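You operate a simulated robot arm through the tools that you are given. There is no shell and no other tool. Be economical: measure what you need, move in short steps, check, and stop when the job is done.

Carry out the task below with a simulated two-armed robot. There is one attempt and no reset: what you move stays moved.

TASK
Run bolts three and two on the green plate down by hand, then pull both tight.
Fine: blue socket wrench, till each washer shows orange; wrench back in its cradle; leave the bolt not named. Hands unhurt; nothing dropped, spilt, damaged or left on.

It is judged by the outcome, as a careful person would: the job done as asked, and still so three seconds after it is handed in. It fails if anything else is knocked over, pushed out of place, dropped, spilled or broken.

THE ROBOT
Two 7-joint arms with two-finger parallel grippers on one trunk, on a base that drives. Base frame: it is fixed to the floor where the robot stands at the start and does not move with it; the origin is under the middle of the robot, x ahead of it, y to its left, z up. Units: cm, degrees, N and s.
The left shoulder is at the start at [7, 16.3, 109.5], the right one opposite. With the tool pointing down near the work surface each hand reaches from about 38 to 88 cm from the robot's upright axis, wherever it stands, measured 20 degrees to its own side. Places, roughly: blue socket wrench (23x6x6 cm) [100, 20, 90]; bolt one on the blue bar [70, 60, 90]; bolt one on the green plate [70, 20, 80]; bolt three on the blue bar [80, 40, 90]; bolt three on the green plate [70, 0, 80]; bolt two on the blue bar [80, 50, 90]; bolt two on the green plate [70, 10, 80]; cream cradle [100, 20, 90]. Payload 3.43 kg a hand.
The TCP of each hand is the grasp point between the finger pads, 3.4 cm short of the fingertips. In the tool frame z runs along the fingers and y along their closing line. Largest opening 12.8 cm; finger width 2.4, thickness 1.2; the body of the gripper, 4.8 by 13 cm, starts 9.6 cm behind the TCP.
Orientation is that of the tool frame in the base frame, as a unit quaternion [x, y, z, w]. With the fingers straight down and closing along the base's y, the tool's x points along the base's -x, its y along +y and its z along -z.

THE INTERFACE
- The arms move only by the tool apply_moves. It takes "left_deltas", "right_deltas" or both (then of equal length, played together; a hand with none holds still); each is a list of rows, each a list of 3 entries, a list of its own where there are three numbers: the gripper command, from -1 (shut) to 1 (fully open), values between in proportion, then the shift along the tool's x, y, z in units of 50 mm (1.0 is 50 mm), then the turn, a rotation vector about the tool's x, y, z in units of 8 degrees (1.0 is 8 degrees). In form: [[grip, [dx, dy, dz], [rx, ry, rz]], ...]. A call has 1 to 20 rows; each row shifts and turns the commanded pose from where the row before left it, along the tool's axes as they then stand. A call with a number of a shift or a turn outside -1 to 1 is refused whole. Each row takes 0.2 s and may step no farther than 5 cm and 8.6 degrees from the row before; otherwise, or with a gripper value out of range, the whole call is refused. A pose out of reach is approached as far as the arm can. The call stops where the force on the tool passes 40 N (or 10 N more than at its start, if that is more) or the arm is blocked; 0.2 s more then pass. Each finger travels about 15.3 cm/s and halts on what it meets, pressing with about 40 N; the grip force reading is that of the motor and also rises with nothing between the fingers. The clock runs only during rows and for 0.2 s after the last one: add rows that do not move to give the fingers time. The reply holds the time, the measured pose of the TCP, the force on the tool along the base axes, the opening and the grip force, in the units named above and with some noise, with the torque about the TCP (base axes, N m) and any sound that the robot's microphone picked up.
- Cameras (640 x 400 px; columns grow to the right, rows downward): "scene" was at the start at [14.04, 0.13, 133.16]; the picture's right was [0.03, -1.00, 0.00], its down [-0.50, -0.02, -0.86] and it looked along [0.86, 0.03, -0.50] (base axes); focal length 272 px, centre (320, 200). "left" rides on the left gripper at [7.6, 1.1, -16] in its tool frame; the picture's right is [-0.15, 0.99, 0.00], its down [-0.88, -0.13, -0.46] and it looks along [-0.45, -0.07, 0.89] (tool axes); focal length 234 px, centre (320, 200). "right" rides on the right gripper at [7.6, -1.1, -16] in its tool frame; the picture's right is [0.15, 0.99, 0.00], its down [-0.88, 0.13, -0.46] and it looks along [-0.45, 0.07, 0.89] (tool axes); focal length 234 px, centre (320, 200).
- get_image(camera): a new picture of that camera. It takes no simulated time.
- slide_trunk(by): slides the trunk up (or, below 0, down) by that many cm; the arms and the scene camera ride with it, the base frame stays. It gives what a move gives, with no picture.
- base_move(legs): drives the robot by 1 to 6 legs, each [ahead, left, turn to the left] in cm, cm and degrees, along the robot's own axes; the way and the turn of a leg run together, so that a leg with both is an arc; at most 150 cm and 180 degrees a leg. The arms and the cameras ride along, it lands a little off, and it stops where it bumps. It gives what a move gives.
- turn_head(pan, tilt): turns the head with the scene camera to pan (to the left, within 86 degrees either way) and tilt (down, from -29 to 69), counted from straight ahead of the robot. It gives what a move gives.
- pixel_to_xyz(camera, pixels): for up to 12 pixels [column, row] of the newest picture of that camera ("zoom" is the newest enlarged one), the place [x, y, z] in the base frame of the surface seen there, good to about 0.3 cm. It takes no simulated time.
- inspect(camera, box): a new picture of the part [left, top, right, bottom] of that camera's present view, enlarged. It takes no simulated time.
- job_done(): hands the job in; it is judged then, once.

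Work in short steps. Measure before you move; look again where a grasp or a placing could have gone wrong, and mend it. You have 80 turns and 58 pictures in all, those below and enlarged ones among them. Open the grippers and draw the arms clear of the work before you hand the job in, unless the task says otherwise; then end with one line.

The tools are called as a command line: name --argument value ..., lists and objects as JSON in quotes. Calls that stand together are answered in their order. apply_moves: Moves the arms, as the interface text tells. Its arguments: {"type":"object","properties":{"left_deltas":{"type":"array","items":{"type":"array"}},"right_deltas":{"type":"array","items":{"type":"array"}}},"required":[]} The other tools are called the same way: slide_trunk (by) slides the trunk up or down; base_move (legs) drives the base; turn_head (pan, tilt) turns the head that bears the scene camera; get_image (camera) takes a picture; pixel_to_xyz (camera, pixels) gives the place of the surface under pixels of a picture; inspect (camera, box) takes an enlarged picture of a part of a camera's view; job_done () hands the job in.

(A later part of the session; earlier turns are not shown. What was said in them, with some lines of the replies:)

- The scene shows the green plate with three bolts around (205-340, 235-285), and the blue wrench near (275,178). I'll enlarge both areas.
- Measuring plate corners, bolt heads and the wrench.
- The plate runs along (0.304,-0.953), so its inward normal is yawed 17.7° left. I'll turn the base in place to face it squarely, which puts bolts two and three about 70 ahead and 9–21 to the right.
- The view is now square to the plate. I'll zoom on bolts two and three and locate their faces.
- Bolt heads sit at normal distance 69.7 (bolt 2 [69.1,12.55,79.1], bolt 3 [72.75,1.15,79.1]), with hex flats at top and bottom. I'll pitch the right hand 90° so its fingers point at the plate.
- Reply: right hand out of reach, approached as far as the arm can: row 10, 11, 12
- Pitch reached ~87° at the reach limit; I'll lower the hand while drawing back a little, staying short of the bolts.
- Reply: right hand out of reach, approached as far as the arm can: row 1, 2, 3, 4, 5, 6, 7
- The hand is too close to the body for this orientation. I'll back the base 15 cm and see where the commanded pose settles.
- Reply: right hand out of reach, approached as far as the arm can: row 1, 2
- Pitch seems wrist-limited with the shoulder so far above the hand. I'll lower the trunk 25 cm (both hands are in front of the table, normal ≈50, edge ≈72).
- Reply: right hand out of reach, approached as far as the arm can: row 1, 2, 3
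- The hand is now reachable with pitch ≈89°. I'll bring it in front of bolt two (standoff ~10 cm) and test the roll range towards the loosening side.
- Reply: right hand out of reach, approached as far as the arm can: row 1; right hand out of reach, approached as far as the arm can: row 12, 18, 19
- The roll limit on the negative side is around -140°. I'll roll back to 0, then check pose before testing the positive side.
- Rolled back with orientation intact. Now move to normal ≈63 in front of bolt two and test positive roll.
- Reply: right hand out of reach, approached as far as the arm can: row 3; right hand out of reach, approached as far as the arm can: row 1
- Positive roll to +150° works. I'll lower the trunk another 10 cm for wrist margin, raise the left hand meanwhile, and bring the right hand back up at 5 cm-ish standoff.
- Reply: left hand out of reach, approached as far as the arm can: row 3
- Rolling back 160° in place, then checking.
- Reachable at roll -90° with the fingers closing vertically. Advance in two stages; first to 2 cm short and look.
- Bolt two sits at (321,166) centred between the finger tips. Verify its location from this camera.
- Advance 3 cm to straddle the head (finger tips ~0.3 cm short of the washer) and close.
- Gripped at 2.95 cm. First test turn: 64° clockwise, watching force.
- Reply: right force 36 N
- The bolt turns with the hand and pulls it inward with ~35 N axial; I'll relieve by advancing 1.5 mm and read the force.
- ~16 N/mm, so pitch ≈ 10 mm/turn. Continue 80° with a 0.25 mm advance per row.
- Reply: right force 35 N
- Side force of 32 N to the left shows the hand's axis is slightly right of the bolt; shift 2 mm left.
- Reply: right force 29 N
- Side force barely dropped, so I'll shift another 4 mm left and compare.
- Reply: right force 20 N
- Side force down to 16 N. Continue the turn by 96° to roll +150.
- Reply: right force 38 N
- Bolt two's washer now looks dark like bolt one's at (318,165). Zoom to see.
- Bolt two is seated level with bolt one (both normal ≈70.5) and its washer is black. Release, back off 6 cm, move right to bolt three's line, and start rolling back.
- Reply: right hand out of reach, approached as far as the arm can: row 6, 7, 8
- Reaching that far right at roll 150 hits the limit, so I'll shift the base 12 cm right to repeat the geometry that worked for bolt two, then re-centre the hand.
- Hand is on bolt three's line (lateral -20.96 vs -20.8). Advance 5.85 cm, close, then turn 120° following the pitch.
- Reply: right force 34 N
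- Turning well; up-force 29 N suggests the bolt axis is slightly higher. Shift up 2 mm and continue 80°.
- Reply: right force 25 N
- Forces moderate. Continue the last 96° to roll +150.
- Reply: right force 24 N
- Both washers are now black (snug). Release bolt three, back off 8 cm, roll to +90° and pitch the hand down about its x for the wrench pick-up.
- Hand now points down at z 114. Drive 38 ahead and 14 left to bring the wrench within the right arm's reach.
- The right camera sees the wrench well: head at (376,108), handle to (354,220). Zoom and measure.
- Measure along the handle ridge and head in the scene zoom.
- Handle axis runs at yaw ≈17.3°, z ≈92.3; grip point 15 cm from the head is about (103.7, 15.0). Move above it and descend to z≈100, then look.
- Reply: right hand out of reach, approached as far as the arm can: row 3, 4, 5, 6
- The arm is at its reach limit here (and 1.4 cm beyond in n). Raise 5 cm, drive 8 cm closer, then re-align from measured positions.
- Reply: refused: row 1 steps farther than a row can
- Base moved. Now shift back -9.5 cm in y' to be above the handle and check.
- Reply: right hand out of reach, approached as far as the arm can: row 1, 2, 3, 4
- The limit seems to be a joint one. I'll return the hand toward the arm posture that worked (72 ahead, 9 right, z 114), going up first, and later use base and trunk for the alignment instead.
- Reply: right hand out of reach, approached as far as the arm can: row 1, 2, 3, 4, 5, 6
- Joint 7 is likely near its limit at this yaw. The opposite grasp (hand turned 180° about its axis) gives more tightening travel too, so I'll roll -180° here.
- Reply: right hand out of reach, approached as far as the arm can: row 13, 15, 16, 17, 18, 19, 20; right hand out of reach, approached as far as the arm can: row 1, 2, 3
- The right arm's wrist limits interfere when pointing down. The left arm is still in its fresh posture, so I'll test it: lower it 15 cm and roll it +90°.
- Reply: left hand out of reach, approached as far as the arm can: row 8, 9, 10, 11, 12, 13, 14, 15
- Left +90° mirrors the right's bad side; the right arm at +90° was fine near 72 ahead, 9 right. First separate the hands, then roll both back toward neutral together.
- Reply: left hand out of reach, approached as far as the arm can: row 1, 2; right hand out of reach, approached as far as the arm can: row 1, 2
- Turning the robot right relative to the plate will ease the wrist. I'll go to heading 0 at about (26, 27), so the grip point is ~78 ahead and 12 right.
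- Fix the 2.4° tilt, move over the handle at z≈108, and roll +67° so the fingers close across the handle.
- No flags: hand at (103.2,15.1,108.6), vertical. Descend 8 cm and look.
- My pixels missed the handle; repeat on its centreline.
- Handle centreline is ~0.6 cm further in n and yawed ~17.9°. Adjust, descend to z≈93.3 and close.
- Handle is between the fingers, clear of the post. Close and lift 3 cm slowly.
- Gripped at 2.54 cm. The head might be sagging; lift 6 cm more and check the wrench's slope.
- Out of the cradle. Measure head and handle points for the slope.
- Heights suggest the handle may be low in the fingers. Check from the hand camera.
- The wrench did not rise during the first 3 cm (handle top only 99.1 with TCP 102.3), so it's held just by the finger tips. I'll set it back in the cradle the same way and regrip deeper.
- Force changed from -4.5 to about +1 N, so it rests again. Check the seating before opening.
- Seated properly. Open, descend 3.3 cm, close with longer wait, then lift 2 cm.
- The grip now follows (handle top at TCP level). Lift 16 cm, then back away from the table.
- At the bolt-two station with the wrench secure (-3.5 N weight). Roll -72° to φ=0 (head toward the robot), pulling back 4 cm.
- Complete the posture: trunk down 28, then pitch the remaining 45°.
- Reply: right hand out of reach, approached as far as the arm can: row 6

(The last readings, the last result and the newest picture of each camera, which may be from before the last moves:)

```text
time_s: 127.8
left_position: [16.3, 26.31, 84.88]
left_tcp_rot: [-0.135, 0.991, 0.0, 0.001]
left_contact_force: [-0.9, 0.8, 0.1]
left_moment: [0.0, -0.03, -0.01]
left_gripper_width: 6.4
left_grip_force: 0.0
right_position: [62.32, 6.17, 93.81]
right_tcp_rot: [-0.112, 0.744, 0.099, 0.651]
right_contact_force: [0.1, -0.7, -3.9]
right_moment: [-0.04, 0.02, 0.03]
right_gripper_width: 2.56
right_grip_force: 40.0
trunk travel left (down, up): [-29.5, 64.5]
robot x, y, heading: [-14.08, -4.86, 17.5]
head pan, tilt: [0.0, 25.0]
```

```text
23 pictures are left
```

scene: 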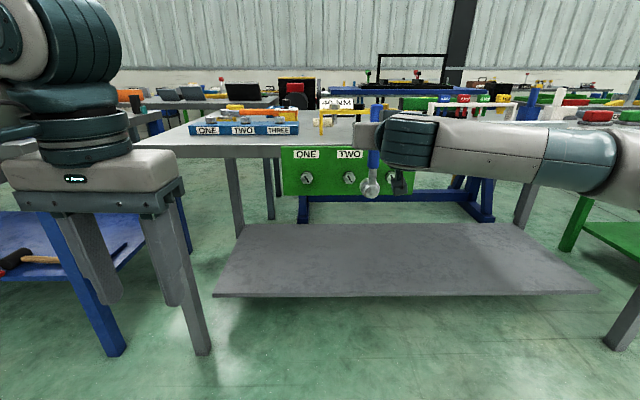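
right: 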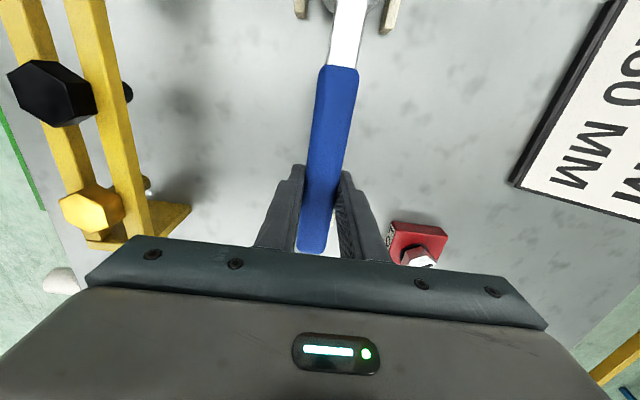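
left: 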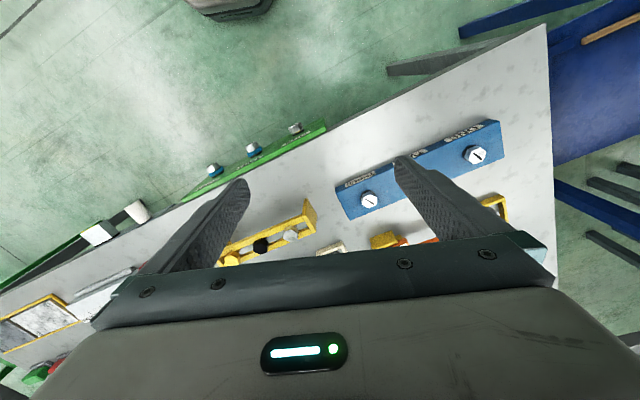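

Pitch is still 7.6° short; finish it, correct yaw, and shift left to bolt two's line.

apply_moves --right_deltas '[[-1, [0, 0.4, -0.1], [-0.06, -0.5, 0]], [-1, [0, 0.44, 0], [0, -0.45, 0]], [-1, [0, 0, 0], [0, 0, 0]]]'

get_image --camera "right"

inspect --camera "scene" --box '[290, 100, 450, 220]'

```text
time_s: 128.7
left_position: [16.23, 26.43, 84.79]
left_tcp_rot: [-0.135, 0.991, -0.001, 0.001]
left_contact_force: [0.3, 0.3, 1.1]
left_moment: [0.0, 0.01, 0.0]
left_gripper_width: 6.39
left_grip_force: 0.2
right_position: [60.68, 9.94, 93.92]
right_tcp_rot: [-0.108, 0.698, 0.111, 0.699]
right_contact_force: [-0.1, -0.1, -4.1]
right_moment: [-0.01, 0.05, 0.01]
right_gripper_width: 2.58
right_grip_force: 39.3
trunk travel left (down, up): [-29.5, 64.5]
robot x, y, heading: [-14.11, -4.7, 17.4]
head pan, tilt: [0.0, 25.0]
```

```text
22 pictures are left
```

right: 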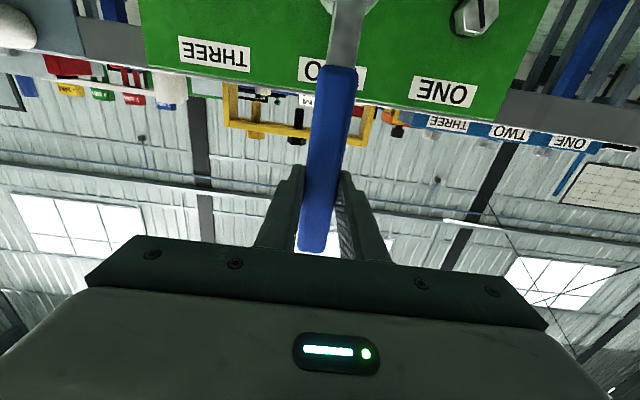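

```text
3.33 times, centred on (370, 160) of scene
```

zoom: 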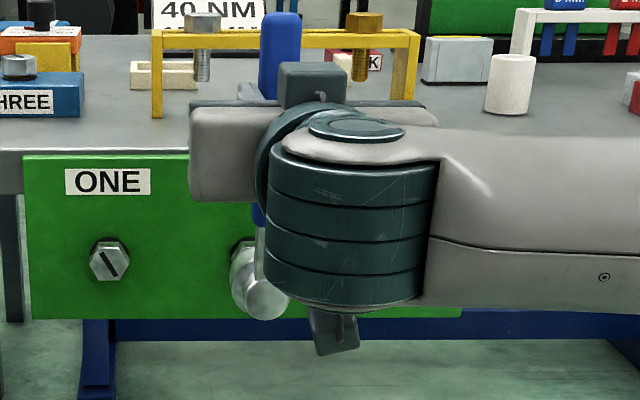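

Measure the wrench head in this zoom.

pixel_to_xyz --camera "zoom" --pixels '[[262, 298], [252, 300], [272, 290], [262, 312], [262, 285], [236, 275], [262, 215], [275, 30], [290, 30], [110, 262], [262, 240]]'

```text
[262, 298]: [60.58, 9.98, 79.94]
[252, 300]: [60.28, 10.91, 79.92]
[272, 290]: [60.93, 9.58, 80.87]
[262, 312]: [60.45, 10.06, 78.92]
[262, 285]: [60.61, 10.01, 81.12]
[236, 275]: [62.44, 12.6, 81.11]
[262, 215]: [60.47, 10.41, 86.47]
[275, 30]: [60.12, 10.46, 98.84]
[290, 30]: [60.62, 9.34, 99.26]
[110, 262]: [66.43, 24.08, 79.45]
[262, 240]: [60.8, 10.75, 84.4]
```

Head hangs straight below the TCP; lever ≈14.6 cm. Bolt two axis z≈79.0, so lower 3 mm and advance slowly, stopping on contact.

apply_moves --right_deltas '[[-1, [0.06, 0.01, 0.2], [0, 0, 0]], [-1, [0, 0, 0.2], [0, 0, 0]], [-1, [0, 0, 0.2], [0, 0, 0]], [-1, [0, 0, 0.1], [0, 0, 0]], [-1, [0, 0, 0.1], [0, 0, 0]], [-1, [0, 0, 0], [0, 0, 0]]]'

inspect --camera "scene" --box '[310, 130, 430, 220]'

```text
time_s: 130.1
left_position: [16.3, 26.22, 84.66]
left_tcp_rot: [-0.135, 0.991, 0.0, 0.001]
left_contact_force: [0.0, 0.3, -0.1]
left_moment: [-0.01, 0.01, -0.01]
left_gripper_width: 6.4
left_grip_force: 0.1
right_position: [64.55, 11.09, 93.58]
right_tcp_rot: [-0.108, 0.699, 0.11, 0.698]
right_contact_force: [0.0, 0.1, -3.5]
right_moment: [-0.03, 0.08, 0.05]
right_gripper_width: 2.54
right_grip_force: 39.5
trunk travel left (down, up): [-29.5, 64.5]
robot x, y, heading: [-14.63, -4.48, 17.3]
head pan, tilt: [0.0, 25.0]
```

```text
4.44 times, centred on (370, 175) of scene
```

zoom: 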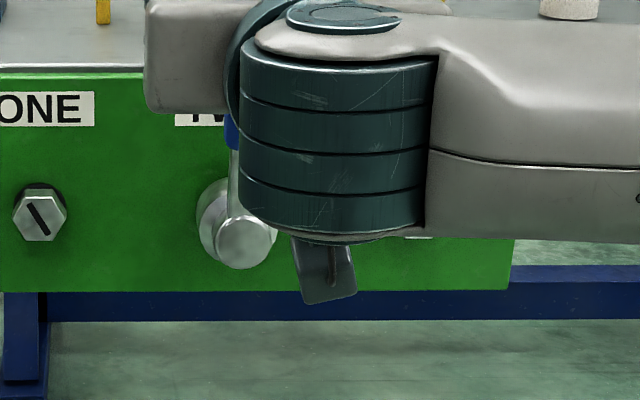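

No contact yet. Check cap centre, then advance further.

pixel_to_xyz --camera "zoom" --pixels '[[246, 242], [222, 244], [270, 244], [246, 262], [246, 222], [203, 215], [225, 190]]'

apply_moves --right_deltas '[[-1, [0, 0.02, 0.06], [0, 0, 0]], [-1, [0, 0, 0.06], [0, 0, 0]], [-1, [0, 0, 0.06], [0, 0, 0]], [-1, [0, 0, 0.06], [0, 0, 0]], [-1, [0, 0, 0.06], [0, 0, 0]], [-1, [0, 0, 0.06], [0, 0, 0]], [-1, [0, 0, 0], [0, 0, 0]]]'

```text
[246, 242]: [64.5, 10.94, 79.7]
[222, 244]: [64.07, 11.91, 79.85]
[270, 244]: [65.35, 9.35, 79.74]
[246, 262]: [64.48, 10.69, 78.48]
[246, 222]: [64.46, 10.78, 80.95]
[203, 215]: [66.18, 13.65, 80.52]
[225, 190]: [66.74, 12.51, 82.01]
```

```text
time_s: 131.7
left_position: [16.16, 26.31, 84.74]
left_tcp_rot: [-0.135, 0.991, 0.0, 0.002]
left_contact_force: [0.5, -0.8, -0.6]
left_moment: [-0.01, 0.02, -0.02]
left_gripper_width: 6.4
left_grip_force: 0.2
right_position: [66.12, 11.82, 93.58]
right_tcp_rot: [-0.109, 0.699, 0.11, 0.699]
right_contact_force: [-7.7, -0.8, -4.9]
right_moment: [-0.16, 1.47, 0.05]
right_gripper_width: 2.57
right_grip_force: 40.0
trunk travel left (down, up): [-29.5, 64.5]
robot x, y, heading: [-14.05, -4.85, 17.4]
head pan, tilt: [0.0, 25.0]
```

Light contact (7 N) at n 66.6. The cap centre reads ~0.6 high and ~0.3 right of the bolt; back off 4 mm, shift, and retry.

apply_moves --right_deltas '[[-1, [0, 0, -0.12], [0, 0, 0]], [-1, [0.1, 0.04, 0], [0, 0, 0]], [-1, [0, 0, 0.06], [0, 0, 0]], [-1, [0, 0, 0.06], [0, 0, 0]], [-1, [0, 0, 0.06], [0, 0, 0]], [-1, [0, 0, 0], [0, 0, 0]]]'

```text
time_s: 133.1
left_position: [16.34, 26.31, 84.96]
left_tcp_rot: [-0.135, 0.991, 0.0, 0.001]
left_contact_force: [0.8, -0.3, 0.1]
left_moment: [-0.02, 0.0, 0.0]
left_gripper_width: 6.39
left_grip_force: 0.0
right_position: [66.42, 12.18, 93.17]
right_tcp_rot: [-0.108, 0.699, 0.11, 0.698]
right_contact_force: [0.2, 0.0, -3.6]
right_moment: [-0.02, 0.04, 0.0]
right_gripper_width: 2.55
right_grip_force: 40.1
trunk travel left (down, up): [-29.5, 64.5]
robot x, y, heading: [-13.72, -4.61, 17.5]
head pan, tilt: [0.0, 25.0]
```

Now past the earlier contact with no force. Continue advancing.

apply_moves --right_deltas '[[-1, [0, 0, 0.05], [0, 0, 0]], [-1, [0, 0, 0.05], [0, 0, 0]], [-1, [0, 0, 0.05], [0, 0, 0]], [-1, [0, 0, 0.05], [0, 0, 0]], [-1, [0, 0, 0], [0, 0, 0]]]'

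```text
time_s: 134.2
left_position: [16.32, 26.35, 84.74]
left_tcp_rot: [-0.135, 0.991, 0.0, 0.002]
left_contact_force: [-0.5, 0.8, 0.1]
left_moment: [-0.03, 0.01, 0.01]
left_gripper_width: 6.38
left_grip_force: 0.0
right_position: [67.39, 12.25, 93.26]
right_tcp_rot: [-0.108, 0.699, 0.109, 0.699]
right_contact_force: [-0.7, 0.8, -4.1]
right_moment: [0.01, 0.01, 0.01]
right_gripper_width: 2.58
right_grip_force: 40.4
trunk travel left (down, up): [-29.5, 64.5]
robot x, y, heading: [-14.07, -4.85, 17.7]
head pan, tilt: [0.0, 25.0]
```

Still free at n 67.9 (socket sliding over the head). Continue carefully to the seat.

apply_moves --right_deltas '[[-1, [0, 0, 0.04], [0, 0, 0]], [-1, [0, 0, 0.04], [0, 0, 0]], [-1, [0, 0, 0.04], [0, 0, 0]], [-1, [0, 0, 0], [0, 0, 0]]]'

inspect --camera "scene" --box '[310, 130, 430, 220]'

```text
time_s: 135.2
left_position: [16.15, 26.21, 84.85]
left_tcp_rot: [-0.135, 0.991, 0.0, 0.002]
left_contact_force: [-0.5, -0.1, -0.3]
left_moment: [0.02, 0.01, -0.03]
left_gripper_width: 6.43
left_grip_force: 0.0
right_position: [67.79, 12.52, 93.28]
right_tcp_rot: [-0.109, 0.699, 0.11, 0.699]
right_contact_force: [-11.2, -6.2, -5.4]
right_moment: [-0.65, 1.45, 0.08]
right_gripper_width: 2.53
right_grip_force: 40.4
trunk travel left (down, up): [-29.5, 64.5]
robot x, y, heading: [-14.0, -4.77, 17.6]
head pan, tilt: [0.0, 25.0]
```

```text
4.44 times, centred on (370, 175) of scene
```

zoom: 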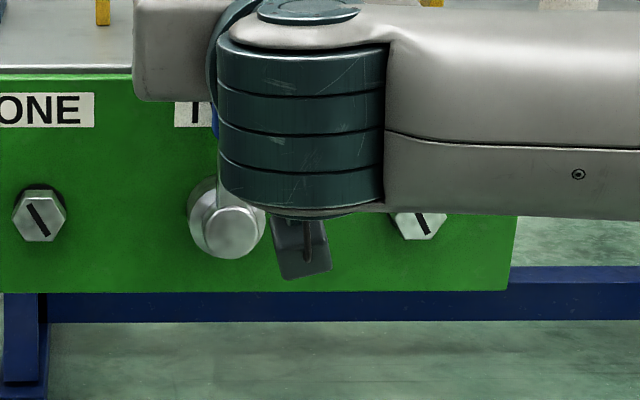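

Seated (12.6 N axial at n 68.4). Begin tightening: swing 12° clockwise about the bolt axis in 3° rows and watch the torque.

apply_moves --right_deltas '[[-1, [0.004, -0.151, -0.01], [0, 0, 0.375]], [-1, [0.004, -0.151, 0], [0, 0, 0.375]], [-1, [0.004, -0.151, 0], [0, 0, 0.375]], [-1, [0.004, -0.151, 0], [0, 0, 0.375]], [-1, [0, 0, 0], [0, 0, 0]]]'

inspect --camera "scene" --box '[310, 130, 430, 220]'

```text
time_s: 136.4
left_position: [16.26, 26.45, 84.78]
left_tcp_rot: [-0.135, 0.991, 0.0, 0.002]
left_contact_force: [-0.3, 0.3, -1.8]
left_moment: [0.0, 0.02, 0.04]
left_gripper_width: 6.41
left_grip_force: 0.0
right_position: [68.73, 9.75, 93.12]
right_tcp_rot: [-0.035, 0.705, 0.183, 0.684]
right_contact_force: [-6.0, 2.1, -1.8]
right_moment: [-0.03, 0.64, 0.37]
right_gripper_width: 2.57
right_grip_force: 39.8
trunk travel left (down, up): [-29.5, 64.5]
robot x, y, heading: [-13.87, -5.06, 17.7]
head pan, tilt: [0.0, 25.0]
```

```text
4.44 times, centred on (370, 175) of scene
```

zoom: 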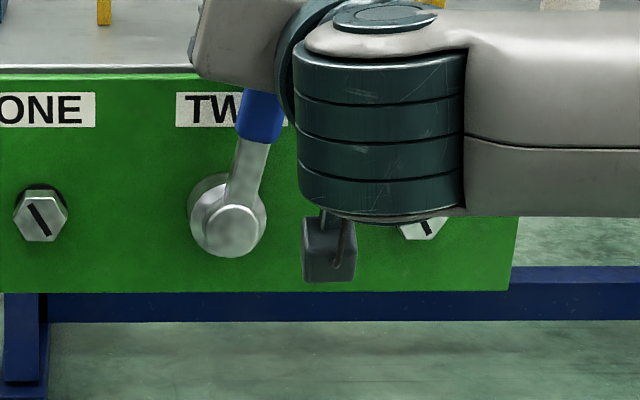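

Head stayed centred and the handle swung 12° with little resistance. Continue 15°.

apply_moves --right_deltas '[[-1, [0.004, -0.151, 0], [0, 0, 0.375]], [-1, [0.004, -0.151, 0], [0, 0, 0.375]], [-1, [0.004, -0.151, 0], [0, 0, 0.375]], [-1, [0.004, -0.151, 0], [0, 0, 0.375]], [-1, [0.004, -0.151, 0], [0, 0, 0.375]], [-1, [0, 0, 0], [0, 0, 0]]]'

```text
time_s: 137.8
left_position: [16.35, 26.4, 84.87]
left_tcp_rot: [-0.134, 0.991, -0.001, 0.002]
left_contact_force: [0.2, -0.3, -0.5]
left_moment: [-0.04, 0.04, 0.03]
left_gripper_width: 6.41
left_grip_force: 0.1
right_position: [69.87, 6.3, 91.58]
right_tcp_rot: [0.059, 0.705, 0.269, 0.654]
right_contact_force: [0.0, -0.3, -4.0]
right_moment: [-0.75, -0.19, 0.03]
right_gripper_width: 2.56
right_grip_force: 40.0
trunk travel left (down, up): [-29.5, 64.5]
robot x, y, heading: [-14.17, -4.55, 17.4]
head pan, tilt: [0.0, 25.0]
```

Nearly no torque so far; continue 15° more and read the force while loaded.

apply_moves --right_deltas '[[-1, [0.004, -0.151, 0], [0, 0, 0.375]], [-1, [0.004, -0.151, 0], [0, 0, 0.375]], [-1, [0.004, -0.151, 0], [0, 0, 0.375]], [-1, [0.004, -0.151, 0], [0, 0, 0.375]], [-1, [0.004, -0.151, 0], [0, 0, 0.375]]]'

inspect --camera "scene" --box '[310, 130, 430, 220]'

```text
time_s: 139.1
left_position: [16.27, 26.2, 84.86]
left_tcp_rot: [-0.135, 0.991, 0.001, 0.001]
left_contact_force: [0.4, -0.7, 0.7]
left_moment: [0.02, 0.02, -0.01]
left_gripper_width: 6.41
left_grip_force: 0.0
right_position: [70.3, 4.85, 90.68]
right_tcp_rot: [0.1, 0.71, 0.315, 0.622]
right_contact_force: [8.3, -6.5, 0.7]
right_moment: [-0.97, -1.16, -0.66]
right_gripper_width: 2.57
right_grip_force: 39.9
right hand out of reach, approached as far as the arm can: row 2, 4, 5
trunk travel left (down, up): [-29.5, 64.5]
robot x, y, heading: [-13.8, -4.63, 17.6]
head pan, tilt: [0.0, 25.0]
```

```text
4.44 times, centred on (370, 175) of scene
```

zoom: 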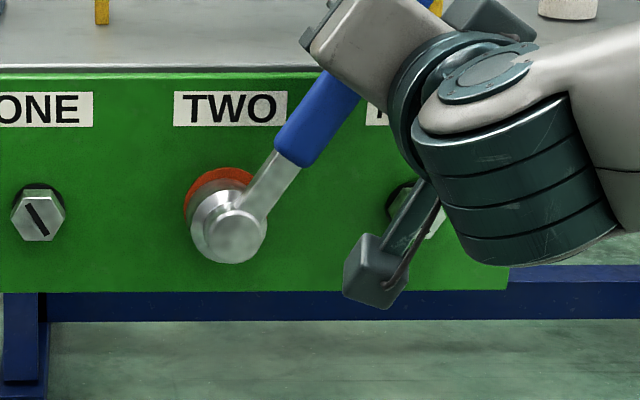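

Bolt two's washer shows orange around (215,180) — stop here. Withdraw the socket straight back 6 cm and check the colour.

apply_moves --right_deltas '[[-1, [0, 0, -0.2], [0, 0, 0]], [-1, [0, 0, -0.5], [0, 0, 0]], [-1, [0, 0, -0.5], [0, 0, 0]], [-1, [0, 0, 0], [0, 0, 0]]]'

inspect --camera "scene" --box '[310, 130, 430, 220]'

```text
time_s: 140.1
left_position: [16.3, 26.43, 84.77]
left_tcp_rot: [-0.135, 0.991, 0.0, 0.001]
left_contact_force: [0.2, 0.0, -0.1]
left_moment: [-0.02, -0.01, 0.01]
left_gripper_width: 6.37
left_grip_force: 0.2
right_position: [64.43, 3.15, 90.85]
right_tcp_rot: [0.114, 0.7, 0.317, 0.629]
right_contact_force: [0.6, -0.6, -3.2]
right_moment: [-0.13, 0.0, -0.01]
right_gripper_width: 2.59
right_grip_force: 40.3
trunk travel left (down, up): [-29.5, 64.5]
robot x, y, heading: [-13.59, -4.51, 17.6]
head pan, tilt: [0.0, 25.0]
```

```text
4.44 times, centred on (370, 175) of scene
```

zoom: 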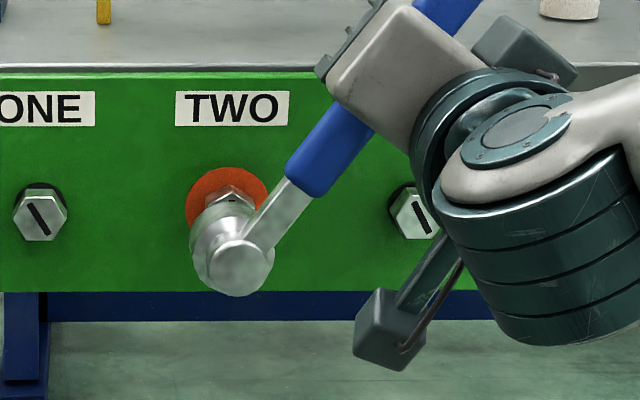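

Washer two is clearly orange. Swing the wrench back to φ=0 (36°) and then shift the base 12 cm right for bolt three.

apply_moves --right_deltas '[[-1, [0, 0, -0.4], [0, 0, 0]], [-1, [0.016, 0.301, 0], [0, 0, -0.75]], [-1, [0.016, 0.301, 0], [0, 0, -0.75]], [-1, [0.016, 0.301, 0], [0, 0, -0.75]], [-1, [0.016, 0.301, 0], [0, 0, -0.75]], [-1, [0.016, 0.301, 0], [0, 0, -0.75]], [-1, [0.016, 0.301, 0], [0, 0, -0.75]], [-1, [0, 0, 0], [0, 0, 0]]]'

base_move --legs '[[0, -12, 0]]'

```text
time_s: 141.8
left_position: [16.26, 26.35, 84.85]
left_tcp_rot: [-0.135, 0.991, 0.0, 0.001]
left_contact_force: [-0.2, -0.1, 1.3]
left_moment: [0.0, 0.01, 0.02]
left_gripper_width: 6.44
left_grip_force: 0.0
right_position: [60.06, 10.77, 93.47]
right_tcp_rot: [-0.108, 0.701, 0.106, 0.697]
right_contact_force: [-0.2, 0.1, -5.0]
right_moment: [0.0, 0.06, 0.0]
right_gripper_width: 2.55
right_grip_force: 39.9
trunk travel left (down, up): [-29.5, 64.5]
robot x, y, heading: [-14.29, -4.86, 17.3]
head pan, tilt: [0.0, 25.0]
```

```text
time_s: 143.1
left_position: [19.97, 14.74, 84.79]
left_tcp_rot: [-0.134, 0.991, 0.001, 0.001]
left_contact_force: [0.1, 0.3, 0.5]
left_moment: [0.04, 0.01, 0.04]
left_gripper_width: 6.43
left_grip_force: 0.1
right_position: [63.69, -0.83, 93.43]
right_tcp_rot: [-0.107, 0.702, 0.107, 0.696]
right_contact_force: [0.1, -1.5, -4.4]
right_moment: [0.0, 0.06, 0.02]
right_gripper_width: 2.55
right_grip_force: 40.0
trunk travel left (down, up): [-29.5, 64.5]
robot x, y, heading: [-9.84, -15.83, 17.7]
head pan, tilt: [0.0, 25.0]
```

Aligning to bolt three: right 0.5 cm, down 0.15, small angle fix, and advance to just short, then slowly.

apply_moves --right_deltas '[[-1, [0.03, -0.106, 0.3], [-0.05, -0.06, 0]], [-1, [0, 0, 0.3], [0, 0, 0]], [-1, [0, 0, 0.3], [0, 0, 0]], [-1, [0, 0, 0.1], [0, 0, 0]], [-1, [0, 0, 0], [0, 0, 0]]]'

inspect --camera "scene" --box '[310, 130, 430, 220]'

```text
time_s: 144.3
left_position: [19.81, 14.82, 84.73]
left_tcp_rot: [-0.135, 0.991, 0.0, 0.001]
left_contact_force: [-0.2, 0.7, 0.6]
left_moment: [-0.02, -0.04, 0.0]
left_gripper_width: 6.4
left_grip_force: 0.2
right_position: [68.67, 0.19, 93.21]
right_tcp_rot: [-0.108, 0.699, 0.108, 0.699]
right_contact_force: [0.0, 0.0, -5.2]
right_moment: [-0.03, 0.05, -0.02]
right_gripper_width: 2.56
right_grip_force: 40.2
trunk travel left (down, up): [-29.5, 64.5]
robot x, y, heading: [-10.38, -16.06, 17.5]
head pan, tilt: [0.0, 25.0]
```

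```text
4.44 times, centred on (370, 175) of scene
```

zoom: 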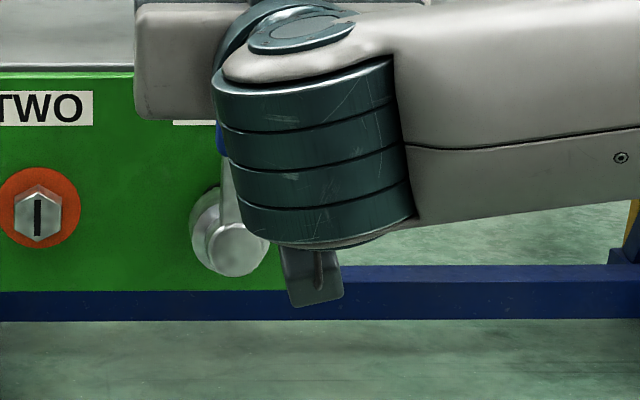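

On line (lat -20.74). Advance slowly toward seat.

apply_moves --right_deltas '[[-1, [0, 0, 0.06], [0, 0, 0]], [-1, [0, 0, 0.06], [0, 0, 0]], [-1, [0, 0, 0.06], [0, 0, 0]], [-1, [0, 0, 0.06], [0, 0, 0]], [-1, [0, 0, 0.06], [0, 0, 0]], [-1, [0, 0, 0.06], [0, 0, 0]], [-1, [0, 0, 0.06], [0, 0, 0]], [-1, [0, 0, 0], [0, 0, 0]]]'

```text
time_s: 146.1
left_position: [19.97, 14.84, 84.74]
left_tcp_rot: [-0.135, 0.991, 0.0, 0.001]
left_contact_force: [-0.5, -0.2, 0.1]
left_moment: [0.0, -0.01, 0.0]
left_gripper_width: 6.4
left_grip_force: 0.0
right_position: [70.51, 0.9, 93.32]
right_tcp_rot: [-0.11, 0.698, 0.11, 0.699]
right_contact_force: [0.2, 0.4, -5.0]
right_moment: [-0.02, 0.01, 0.02]
right_gripper_width: 2.56
right_grip_force: 39.7
trunk travel left (down, up): [-29.5, 64.5]
robot x, y, heading: [-10.49, -16.27, 17.4]
head pan, tilt: [0.0, 25.0]
```

No contact at n 67.4, so the socket is over the head. Advance to the seat.

apply_moves --right_deltas '[[-1, [0, 0, 0.05], [0, 0, 0]], [-1, [0, 0, 0.05], [0, 0, 0]], [-1, [0, 0, 0.04], [0, 0, 0]], [-1, [0, 0, 0.04], [0, 0, 0]], [-1, [0, 0, 0], [0, 0, 0]]]'

```text
time_s: 147.3
left_position: [19.9, 14.71, 84.85]
left_tcp_rot: [-0.134, 0.991, 0.001, 0.002]
left_contact_force: [0.1, -0.3, -0.3]
left_moment: [-0.01, 0.01, 0.02]
left_gripper_width: 6.4
left_grip_force: 0.0
right_position: [71.38, 1.05, 93.41]
right_tcp_rot: [-0.11, 0.697, 0.111, 0.7]
right_contact_force: [-11.2, -5.1, -4.9]
right_moment: [-0.66, 1.43, 0.1]
right_gripper_width: 2.55
right_grip_force: 40.0
trunk travel left (down, up): [-29.5, 64.5]
robot x, y, heading: [-10.77, -15.91, 17.3]
head pan, tilt: [0.0, 25.0]
```

Seated with the same signature. Swing 27°, then look.

apply_moves --right_deltas '[[-1, [0.004, -0.151, -0.01], [0, 0, 0.375]], [-1, [0.004, -0.151, 0], [0, 0, 0.375]], [-1, [0.004, -0.151, 0], [0, 0, 0.375]], [-1, [0.004, -0.151, 0], [0, 0, 0.375]], [-1, [0.004, -0.151, 0], [0, 0, 0.375]], [-1, [0.004, -0.151, 0], [0, 0, 0.375]], [-1, [0.004, -0.151, 0], [0, 0, 0.375]], [-1, [0.004, -0.151, 0], [0, 0, 0.375]], [-1, [0.004, -0.151, 0], [0, 0, 0.375]], [-1, [0, 0, 0], [0, 0, 0]]]'

inspect --camera "scene" --box '[310, 130, 430, 220]'

```text
time_s: 149.5
left_position: [19.89, 14.75, 84.79]
left_tcp_rot: [-0.134, 0.991, 0.0, 0.001]
left_contact_force: [-0.5, -0.1, 0.4]
left_moment: [0.03, 0.04, 0.0]
left_gripper_width: 6.39
left_grip_force: 0.1
right_position: [73.34, -5.0, 91.88]
right_tcp_rot: [0.058, 0.703, 0.271, 0.655]
right_contact_force: [-4.4, -0.4, -1.1]
right_moment: [-0.66, 0.23, 0.31]
right_gripper_width: 2.57
right_grip_force: 39.9
trunk travel left (down, up): [-29.5, 64.5]
robot x, y, heading: [-10.36, -16.31, 17.3]
head pan, tilt: [0.0, 25.0]
```

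```text
4.44 times, centred on (370, 175) of scene
```

zoom: 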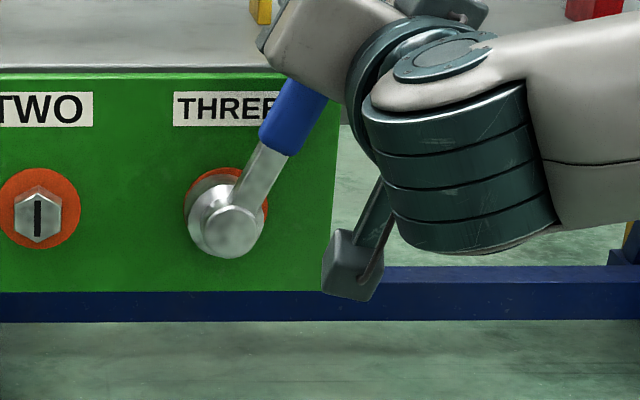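

Washer three shows orange too. Withdraw 8 cm and swing back to φ=0.

apply_moves --right_deltas '[[-1, [0, 0, -0.2], [0, 0, 0]], [-1, [0, 0, -0.5], [0, 0, 0]], [-1, [0, 0, -0.5], [0, 0, 0]], [-1, [0, 0, -0.4], [0, 0, 0]], [-1, [0.016, 0.301, 0], [0, 0, -0.75]], [-1, [0.016, 0.301, 0], [0, 0, -0.75]], [-1, [0.016, 0.301, 0], [0, 0, -0.75]], [-1, [0.016, 0.301, 0], [0, 0, -0.75]], [-1, [0.008, 0.151, 0], [0, 0, -0.375]], [-1, [0, 0, 0], [0, 0, 0]]]'

inspect --camera "scene" --box '[290, 120, 430, 220]'

```text
time_s: 151.7
left_position: [19.9, 14.87, 84.74]
left_tcp_rot: [-0.135, 0.991, 0.0, 0.001]
left_contact_force: [0.2, -1.1, 0.2]
left_moment: [0.0, -0.01, -0.01]
left_gripper_width: 6.39
left_grip_force: 0.0
right_position: [63.7, -1.34, 93.32]
right_tcp_rot: [-0.11, 0.698, 0.11, 0.699]
right_contact_force: [0.2, 0.3, -4.6]
right_moment: [-0.02, 0.01, -0.03]
right_gripper_width: 2.56
right_grip_force: 39.7
trunk travel left (down, up): [-29.5, 64.5]
robot x, y, heading: [-10.63, -16.31, 17.5]
head pan, tilt: [0.0, 25.0]
```

```text
4.00 times, centred on (360, 170) of scene
```

zoom: 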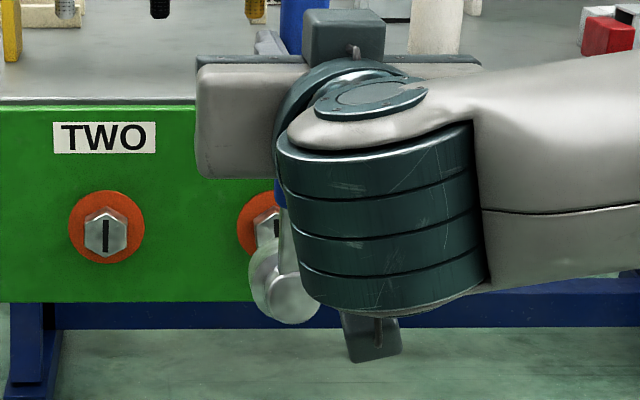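

Both washers orange. Now reverse: pitch down 45°, raise the trunk 28, pitch the rest, and roll +72°.

apply_moves --right_deltas '[[-1, [0, 0, 0], [0, 0.9375, 0]], [-1, [0, 0, 0], [0, 0.9375, 0]], [-1, [0, 0, 0], [0, 0.9375, 0]], [-1, [0, 0, 0], [0, 0.9375, 0]], [-1, [0, 0, 0], [0, 0.9375, 0]], [-1, [0, 0, 0], [0, 0.9375, 0]], [-1, [0, 0, 0], [0, 0, 0]]]'

slide_trunk --by 28

apply_moves --right_deltas '[[-1, [0, 0, 0], [0, 0.9375, 0]], [-1, [0, 0, 0], [0, 0.9375, 0]], [-1, [0, 0, 0], [0, 0.9375, 0]], [-1, [0, 0, 0], [0, 0.9375, 0]], [-1, [0, 0, 0], [0, 0.9375, 0]], [-1, [0, 0, 0], [0, 0.9375, 0]], [-1, [-0.4, 0, 0], [0, 0, 0]], [-1, [-0.4, 0, 0], [0, 0, 0]], [-1, [0, 0, 0], [0, 0, 1]], [-1, [0, 0, 0], [0, 0, 1]], [-1, [0, 0, 0], [0, 0, 1]], [-1, [0, 0, 0], [0, 0, 1]], [-1, [0, 0, 0], [0, 0, 1]], [-1, [0, 0, 0], [0, 0, 1]], [-1, [0, 0, 0], [0, 0, 1]], [-1, [0, 0, 0], [0, 0, 1]], [-1, [0, 0, 0], [0, 0, 1]], [-1, [0, 0, 0], [0, 0, 0]]]'

```text
time_s: 153.3
left_position: [20.01, 14.87, 84.85]
left_tcp_rot: [-0.134, 0.991, 0.001, 0.002]
left_contact_force: [-0.5, -0.6, -0.3]
left_moment: [0.01, -0.03, 0.0]
left_gripper_width: 6.42
left_grip_force: 0.0
right_position: [63.75, -1.36, 93.26]
right_tcp_rot: [-0.143, 0.913, 0.06, 0.378]
right_contact_force: [-0.2, 0.0, -4.3]
right_moment: [0.07, -0.11, 0.01]
right_gripper_width: 2.57
right_grip_force: 40.2
trunk travel left (down, up): [-29.5, 64.5]
robot x, y, heading: [-10.56, -16.26, 17.4]
head pan, tilt: [0.0, 25.0]
```

```text
time_s: 156.1
left_position: [19.96, 14.88, 112.75]
left_tcp_rot: [-0.135, 0.991, 0.0, 0.001]
left_contact_force: [0.0, -0.1, 0.1]
left_moment: [0.0, 0.0, 0.0]
left_gripper_width: 6.4
left_grip_force: 0.1
right_position: [63.72, -1.41, 121.35]
right_tcp_rot: [-0.142, 0.913, 0.059, 0.379]
right_contact_force: [0.1, 0.6, -3.7]
right_moment: [0.06, -0.15, -0.02]
right_gripper_width: 2.55
right_grip_force: 39.8
trunk travel left (down, up): [-57.5, 36.5]
robot x, y, heading: [-10.18, -16.03, 17.6]
head pan, tilt: [0.0, 25.0]
```

```text
time_s: 159.9
left_position: [19.83, 14.94, 112.81]
left_tcp_rot: [-0.135, 0.991, 0.0, 0.001]
left_contact_force: [-0.1, -0.3, -0.2]
left_moment: [0.01, -0.02, 0.0]
left_gripper_width: 6.39
left_grip_force: 0.0
right_position: [61.99, -1.58, 120.18]
right_tcp_rot: [0.456, 0.89, 0.001, 0.0]
right_contact_force: [0.3, -0.3, -4.8]
right_moment: [-0.22, -0.15, 0.03]
right_gripper_width: 2.55
right_grip_force: 39.9
right hand out of reach, approached as far as the arm can: row 6, 7, 8
trunk travel left (down, up): [-57.5, 36.5]
robot x, y, heading: [-10.55, -15.74, 17.2]
head pan, tilt: [0.0, 25.0]
```

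Orientation restored. Lower the hand 8 cm, then drive back: 44 left, turn -17.4, 45 ahead.

apply_moves --right_deltas '[[-1, [0, 0, 0.8], [0, 0, 0]], [-1, [0, 0, 0.8], [0, 0, 0]], [-1, [0, 0, 0], [0, 0, 0]]]'

base_move --legs '[[5, 44, 0], [0, 0, -17.3], [45, 0, 0]]'

```text
time_s: 160.7
left_position: [19.83, 14.94, 112.92]
left_tcp_rot: [-0.135, 0.991, 0.0, 0.002]
left_contact_force: [-0.7, 0.5, -1.0]
left_moment: [0.0, -0.04, -0.02]
left_gripper_width: 6.38
left_grip_force: 0.0
right_position: [62.12, -1.87, 112.28]
right_tcp_rot: [0.456, 0.89, 0.001, 0.001]
right_contact_force: [-0.2, 0.0, -4.6]
right_moment: [-0.23, -0.19, 0.03]
right_gripper_width: 2.57
right_grip_force: 39.7
trunk travel left (down, up): [-57.5, 36.5]
robot x, y, heading: [-10.76, -16.19, 17.6]
head pan, tilt: [0.0, 25.0]
```

```text
time_s: 166.7
left_position: [64.95, 47.14, 112.76]
left_tcp_rot: [0.024, 1.0, 0.0, 0.001]
left_contact_force: [0.3, -0.3, -0.9]
left_moment: [-0.02, 0.0, 0.01]
left_gripper_width: 6.4
left_grip_force: 0.1
right_position: [99.72, 17.97, 112.33]
right_tcp_rot: [0.591, 0.807, 0.001, 0.0]
right_contact_force: [0.4, 0.5, -3.9]
right_moment: [-0.26, -0.07, 0.02]
right_gripper_width: 2.55
right_grip_force: 40.1
trunk travel left (down, up): [-57.5, 36.5]
robot x, y, heading: [26.58, 27.15, -0.6]
head pan, tilt: [0.0, 25.0]
5 turns are left
```

Wrench still held; 5 turns left. Move over the recorded grasp pose (104.2, 15.14) and descend to z≈98, then check.

apply_moves --right_deltas '[[-1, [-0.405, 0.34, 0], [0, 0, -0.06]], [-1, [-0.405, 0.34, 0], [0, 0, 0]], [-1, [0, 0, 0.7], [0, 0, 0]], [-1, [0, 0, 0.7], [0, 0, 0]], [-1, [0, 0, 0.7], [0, 0, 0]], [-1, [0, 0, 0.7], [0, 0, 0]], [-1, [0, 0, 0], [0, 0, 0]], [-1, [0, 0, 0], [0, 0, 0]]]'

turn_head --pan -8 --tilt 38

inspect --camera "scene" --box '[250, 100, 410, 220]'

get_image --camera "right"

```text
time_s: 168.5
left_position: [64.91, 47.16, 112.79]
left_tcp_rot: [0.024, 1.0, 0.0, 0.001]
left_contact_force: [-0.8, 0.3, 0.2]
left_moment: [0.02, -0.01, -0.02]
left_gripper_width: 6.41
left_grip_force: 0.1
right_position: [104.17, 15.27, 98.05]
right_tcp_rot: [0.587, 0.81, 0.001, 0.0]
right_contact_force: [0.0, -0.1, -4.0]
right_moment: [-0.24, -0.09, -0.01]
right_gripper_width: 2.56
right_grip_force: 40.0
trunk travel left (down, up): [-57.5, 36.5]
robot x, y, heading: [26.67, 27.47, -0.7]
head pan, tilt: [0.0, 25.0]
```

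```text
time_s: 169.3
left_position: [64.89, 47.1, 112.63]
left_tcp_rot: [0.023, 1.0, 0.0, 0.002]
left_contact_force: [0.4, 0.8, -0.1]
left_moment: [0.0, 0.04, 0.0]
left_gripper_width: 6.39
left_grip_force: 0.1
right_position: [104.12, 15.26, 98.17]
right_tcp_rot: [0.587, 0.809, 0.0, 0.0]
right_contact_force: [0.4, 0.4, -4.5]
right_moment: [-0.27, -0.11, 0.04]
right_gripper_width: 2.57
right_grip_force: 39.8
trunk travel left (down, up): [-57.5, 36.5]
robot x, y, heading: [26.63, 27.18, -0.8]
head pan, tilt: [-8.0, 38.0]
```

```text
3.33 times, centred on (330, 160) of scene
```

zoom: 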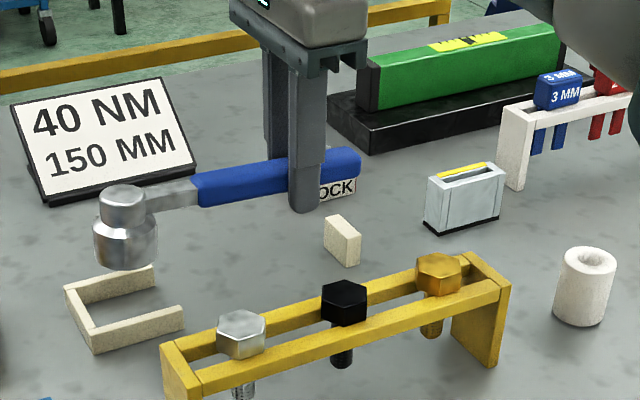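

```text
11 pictures are left
4 turns are left
```

right: 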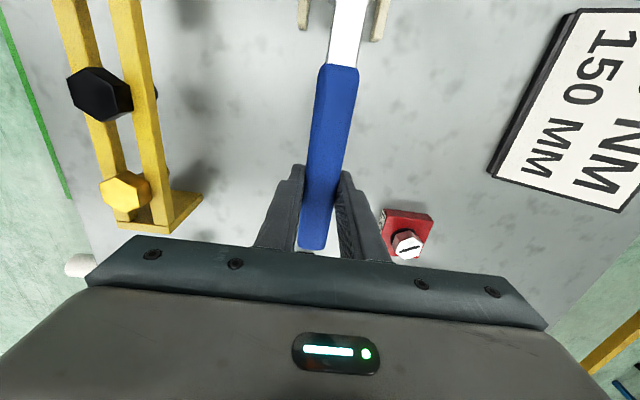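

Pose matches the recorded grasp within 0.13 cm and the wrench sits over its cradle. Lower 5.1 cm and check seating.

apply_moves --right_deltas '[[-1, [-0.024, 0, 0.3], [0, 0, 0]], [-1, [0, 0, 0.3], [0, 0, 0]], [-1, [0, 0, 0.2], [0, 0, 0]], [-1, [0, 0, 0.15], [0, 0, 0]], [-1, [0, 0, 0.07], [0, 0, 0]], [-1, [0, 0, 0], [0, 0, 0]], [-1, [0, 0, 0], [0, 0, 0]]]'

inspect --camera "scene" --box '[250, 100, 410, 220]'

get_image --camera "right"

```text
time_s: 170.9
left_position: [64.98, 47.19, 112.89]
left_tcp_rot: [0.024, 1.0, -0.001, 0.001]
left_contact_force: [-0.8, -0.4, 0.2]
left_moment: [0.03, 0.01, 0.01]
left_gripper_width: 6.41
left_grip_force: 0.1
right_position: [104.41, 14.95, 93.37]
right_tcp_rot: [0.587, 0.809, 0.001, 0.002]
right_contact_force: [5.3, -0.7, 7.3]
right_moment: [-0.83, -0.29, 0.33]
right_gripper_width: 2.56
right_grip_force: 39.5
trunk travel left (down, up): [-57.5, 36.5]
robot x, y, heading: [26.06, 27.37, -0.8]
head pan, tilt: [-8.0, 38.0]
```

```text
3.33 times, centred on (330, 160) of scene
```

zoom: 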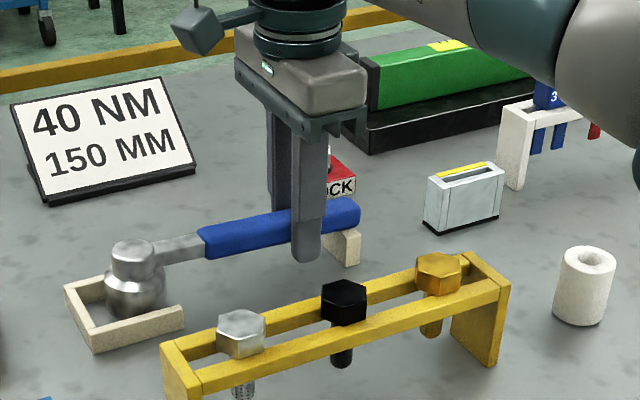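

```text
9 pictures are left
3 turns are left
```

right: 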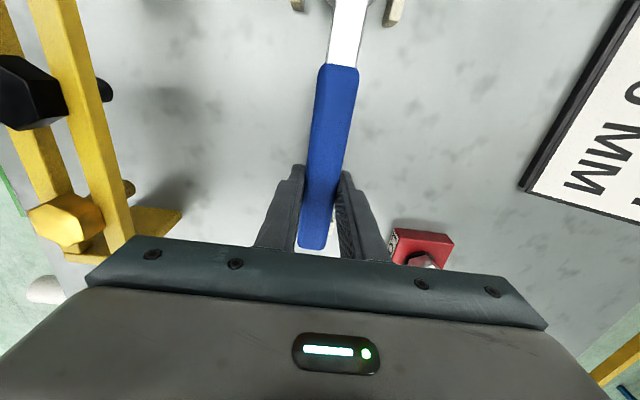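

The socket sits inside the cradle and the handle on its post (12 N support). Open, wait, retreat upward 15 cm, and verify.

apply_moves --right_deltas '[[-0.4, [0, 0, 0], [0, 0, 0]], [0, [0, 0, 0], [0, 0, 0]], [0, [0, 0, 0], [0, 0, 0]], [0, [0, 0, -0.3], [0, 0, 0]], [0, [0, 0, -0.7], [0, 0, 0]], [0, [0, 0, -0.9], [0, 0, 0]], [0, [0, 0, -0.9], [0, 0, 0]], [0, [0, 0, 0], [0, 0, 0]]]'

inspect --camera "scene" --box '[250, 100, 410, 220]'

get_image --camera "scene"

```text
time_s: 172.7
left_position: [64.97, 47.02, 112.85]
left_tcp_rot: [0.024, 1.0, 0.0, 0.001]
left_contact_force: [0.1, -0.4, 0.3]
left_moment: [0.05, -0.04, 0.03]
left_gripper_width: 6.41
left_grip_force: 0.2
right_position: [104.58, 14.93, 107.45]
right_tcp_rot: [0.587, 0.81, 0.0, 0.001]
right_contact_force: [1.4, -0.4, 0.7]
right_moment: [0.01, -0.02, 0.0]
right_gripper_width: 6.39
right_grip_force: 0.2
trunk travel left (down, up): [-57.5, 36.5]
robot x, y, heading: [26.41, 27.44, -0.7]
head pan, tilt: [-8.0, 38.0]
```

```text
3.33 times, centred on (330, 160) of scene
```

zoom: 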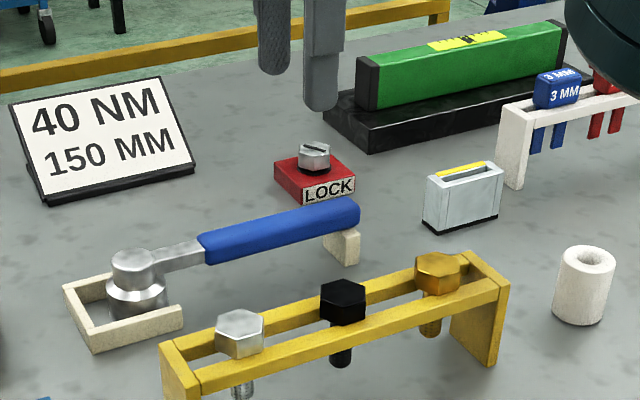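

```text
7 pictures are left
2 turns are left
```

scene: 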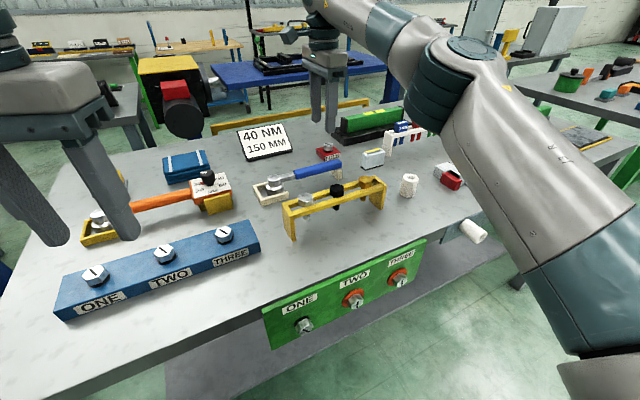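

Wrench is back in its cradle, washers two and three orange, bolt one untouched. Back the robot away clear of the table.

base_move --legs '[[-45, 0, 0]]'

```text
time_s: 175.4
left_position: [19.59, 47.56, 112.85]
left_tcp_rot: [0.029, 1.0, 0.0, 0.002]
left_contact_force: [0.1, 0.0, 0.4]
left_moment: [0.0, -0.03, 0.0]
left_gripper_width: 6.38
left_grip_force: 0.1
right_position: [58.91, 15.17, 107.39]
right_tcp_rot: [0.591, 0.807, 0.0, 0.001]
right_contact_force: [-0.2, 0.3, 0.8]
right_moment: [0.0, -0.02, 0.03]
right_gripper_width: 6.38
right_grip_force: 0.1
trunk travel left (down, up): [-57.5, 36.5]
robot x, y, heading: [-19.13, 28.07, -1.3]
head pan, tilt: [-8.0, 38.0]
1 turns are left
```

Arms are clear and grippers open; handing in.

job_done

```text
The job is handed in.
```

Bolts two and three on the green plate are run down by hand and pulled tight with the blue socket wrench. Both washers show orange, the wrench is back in its cradle and bolt one was left alone.
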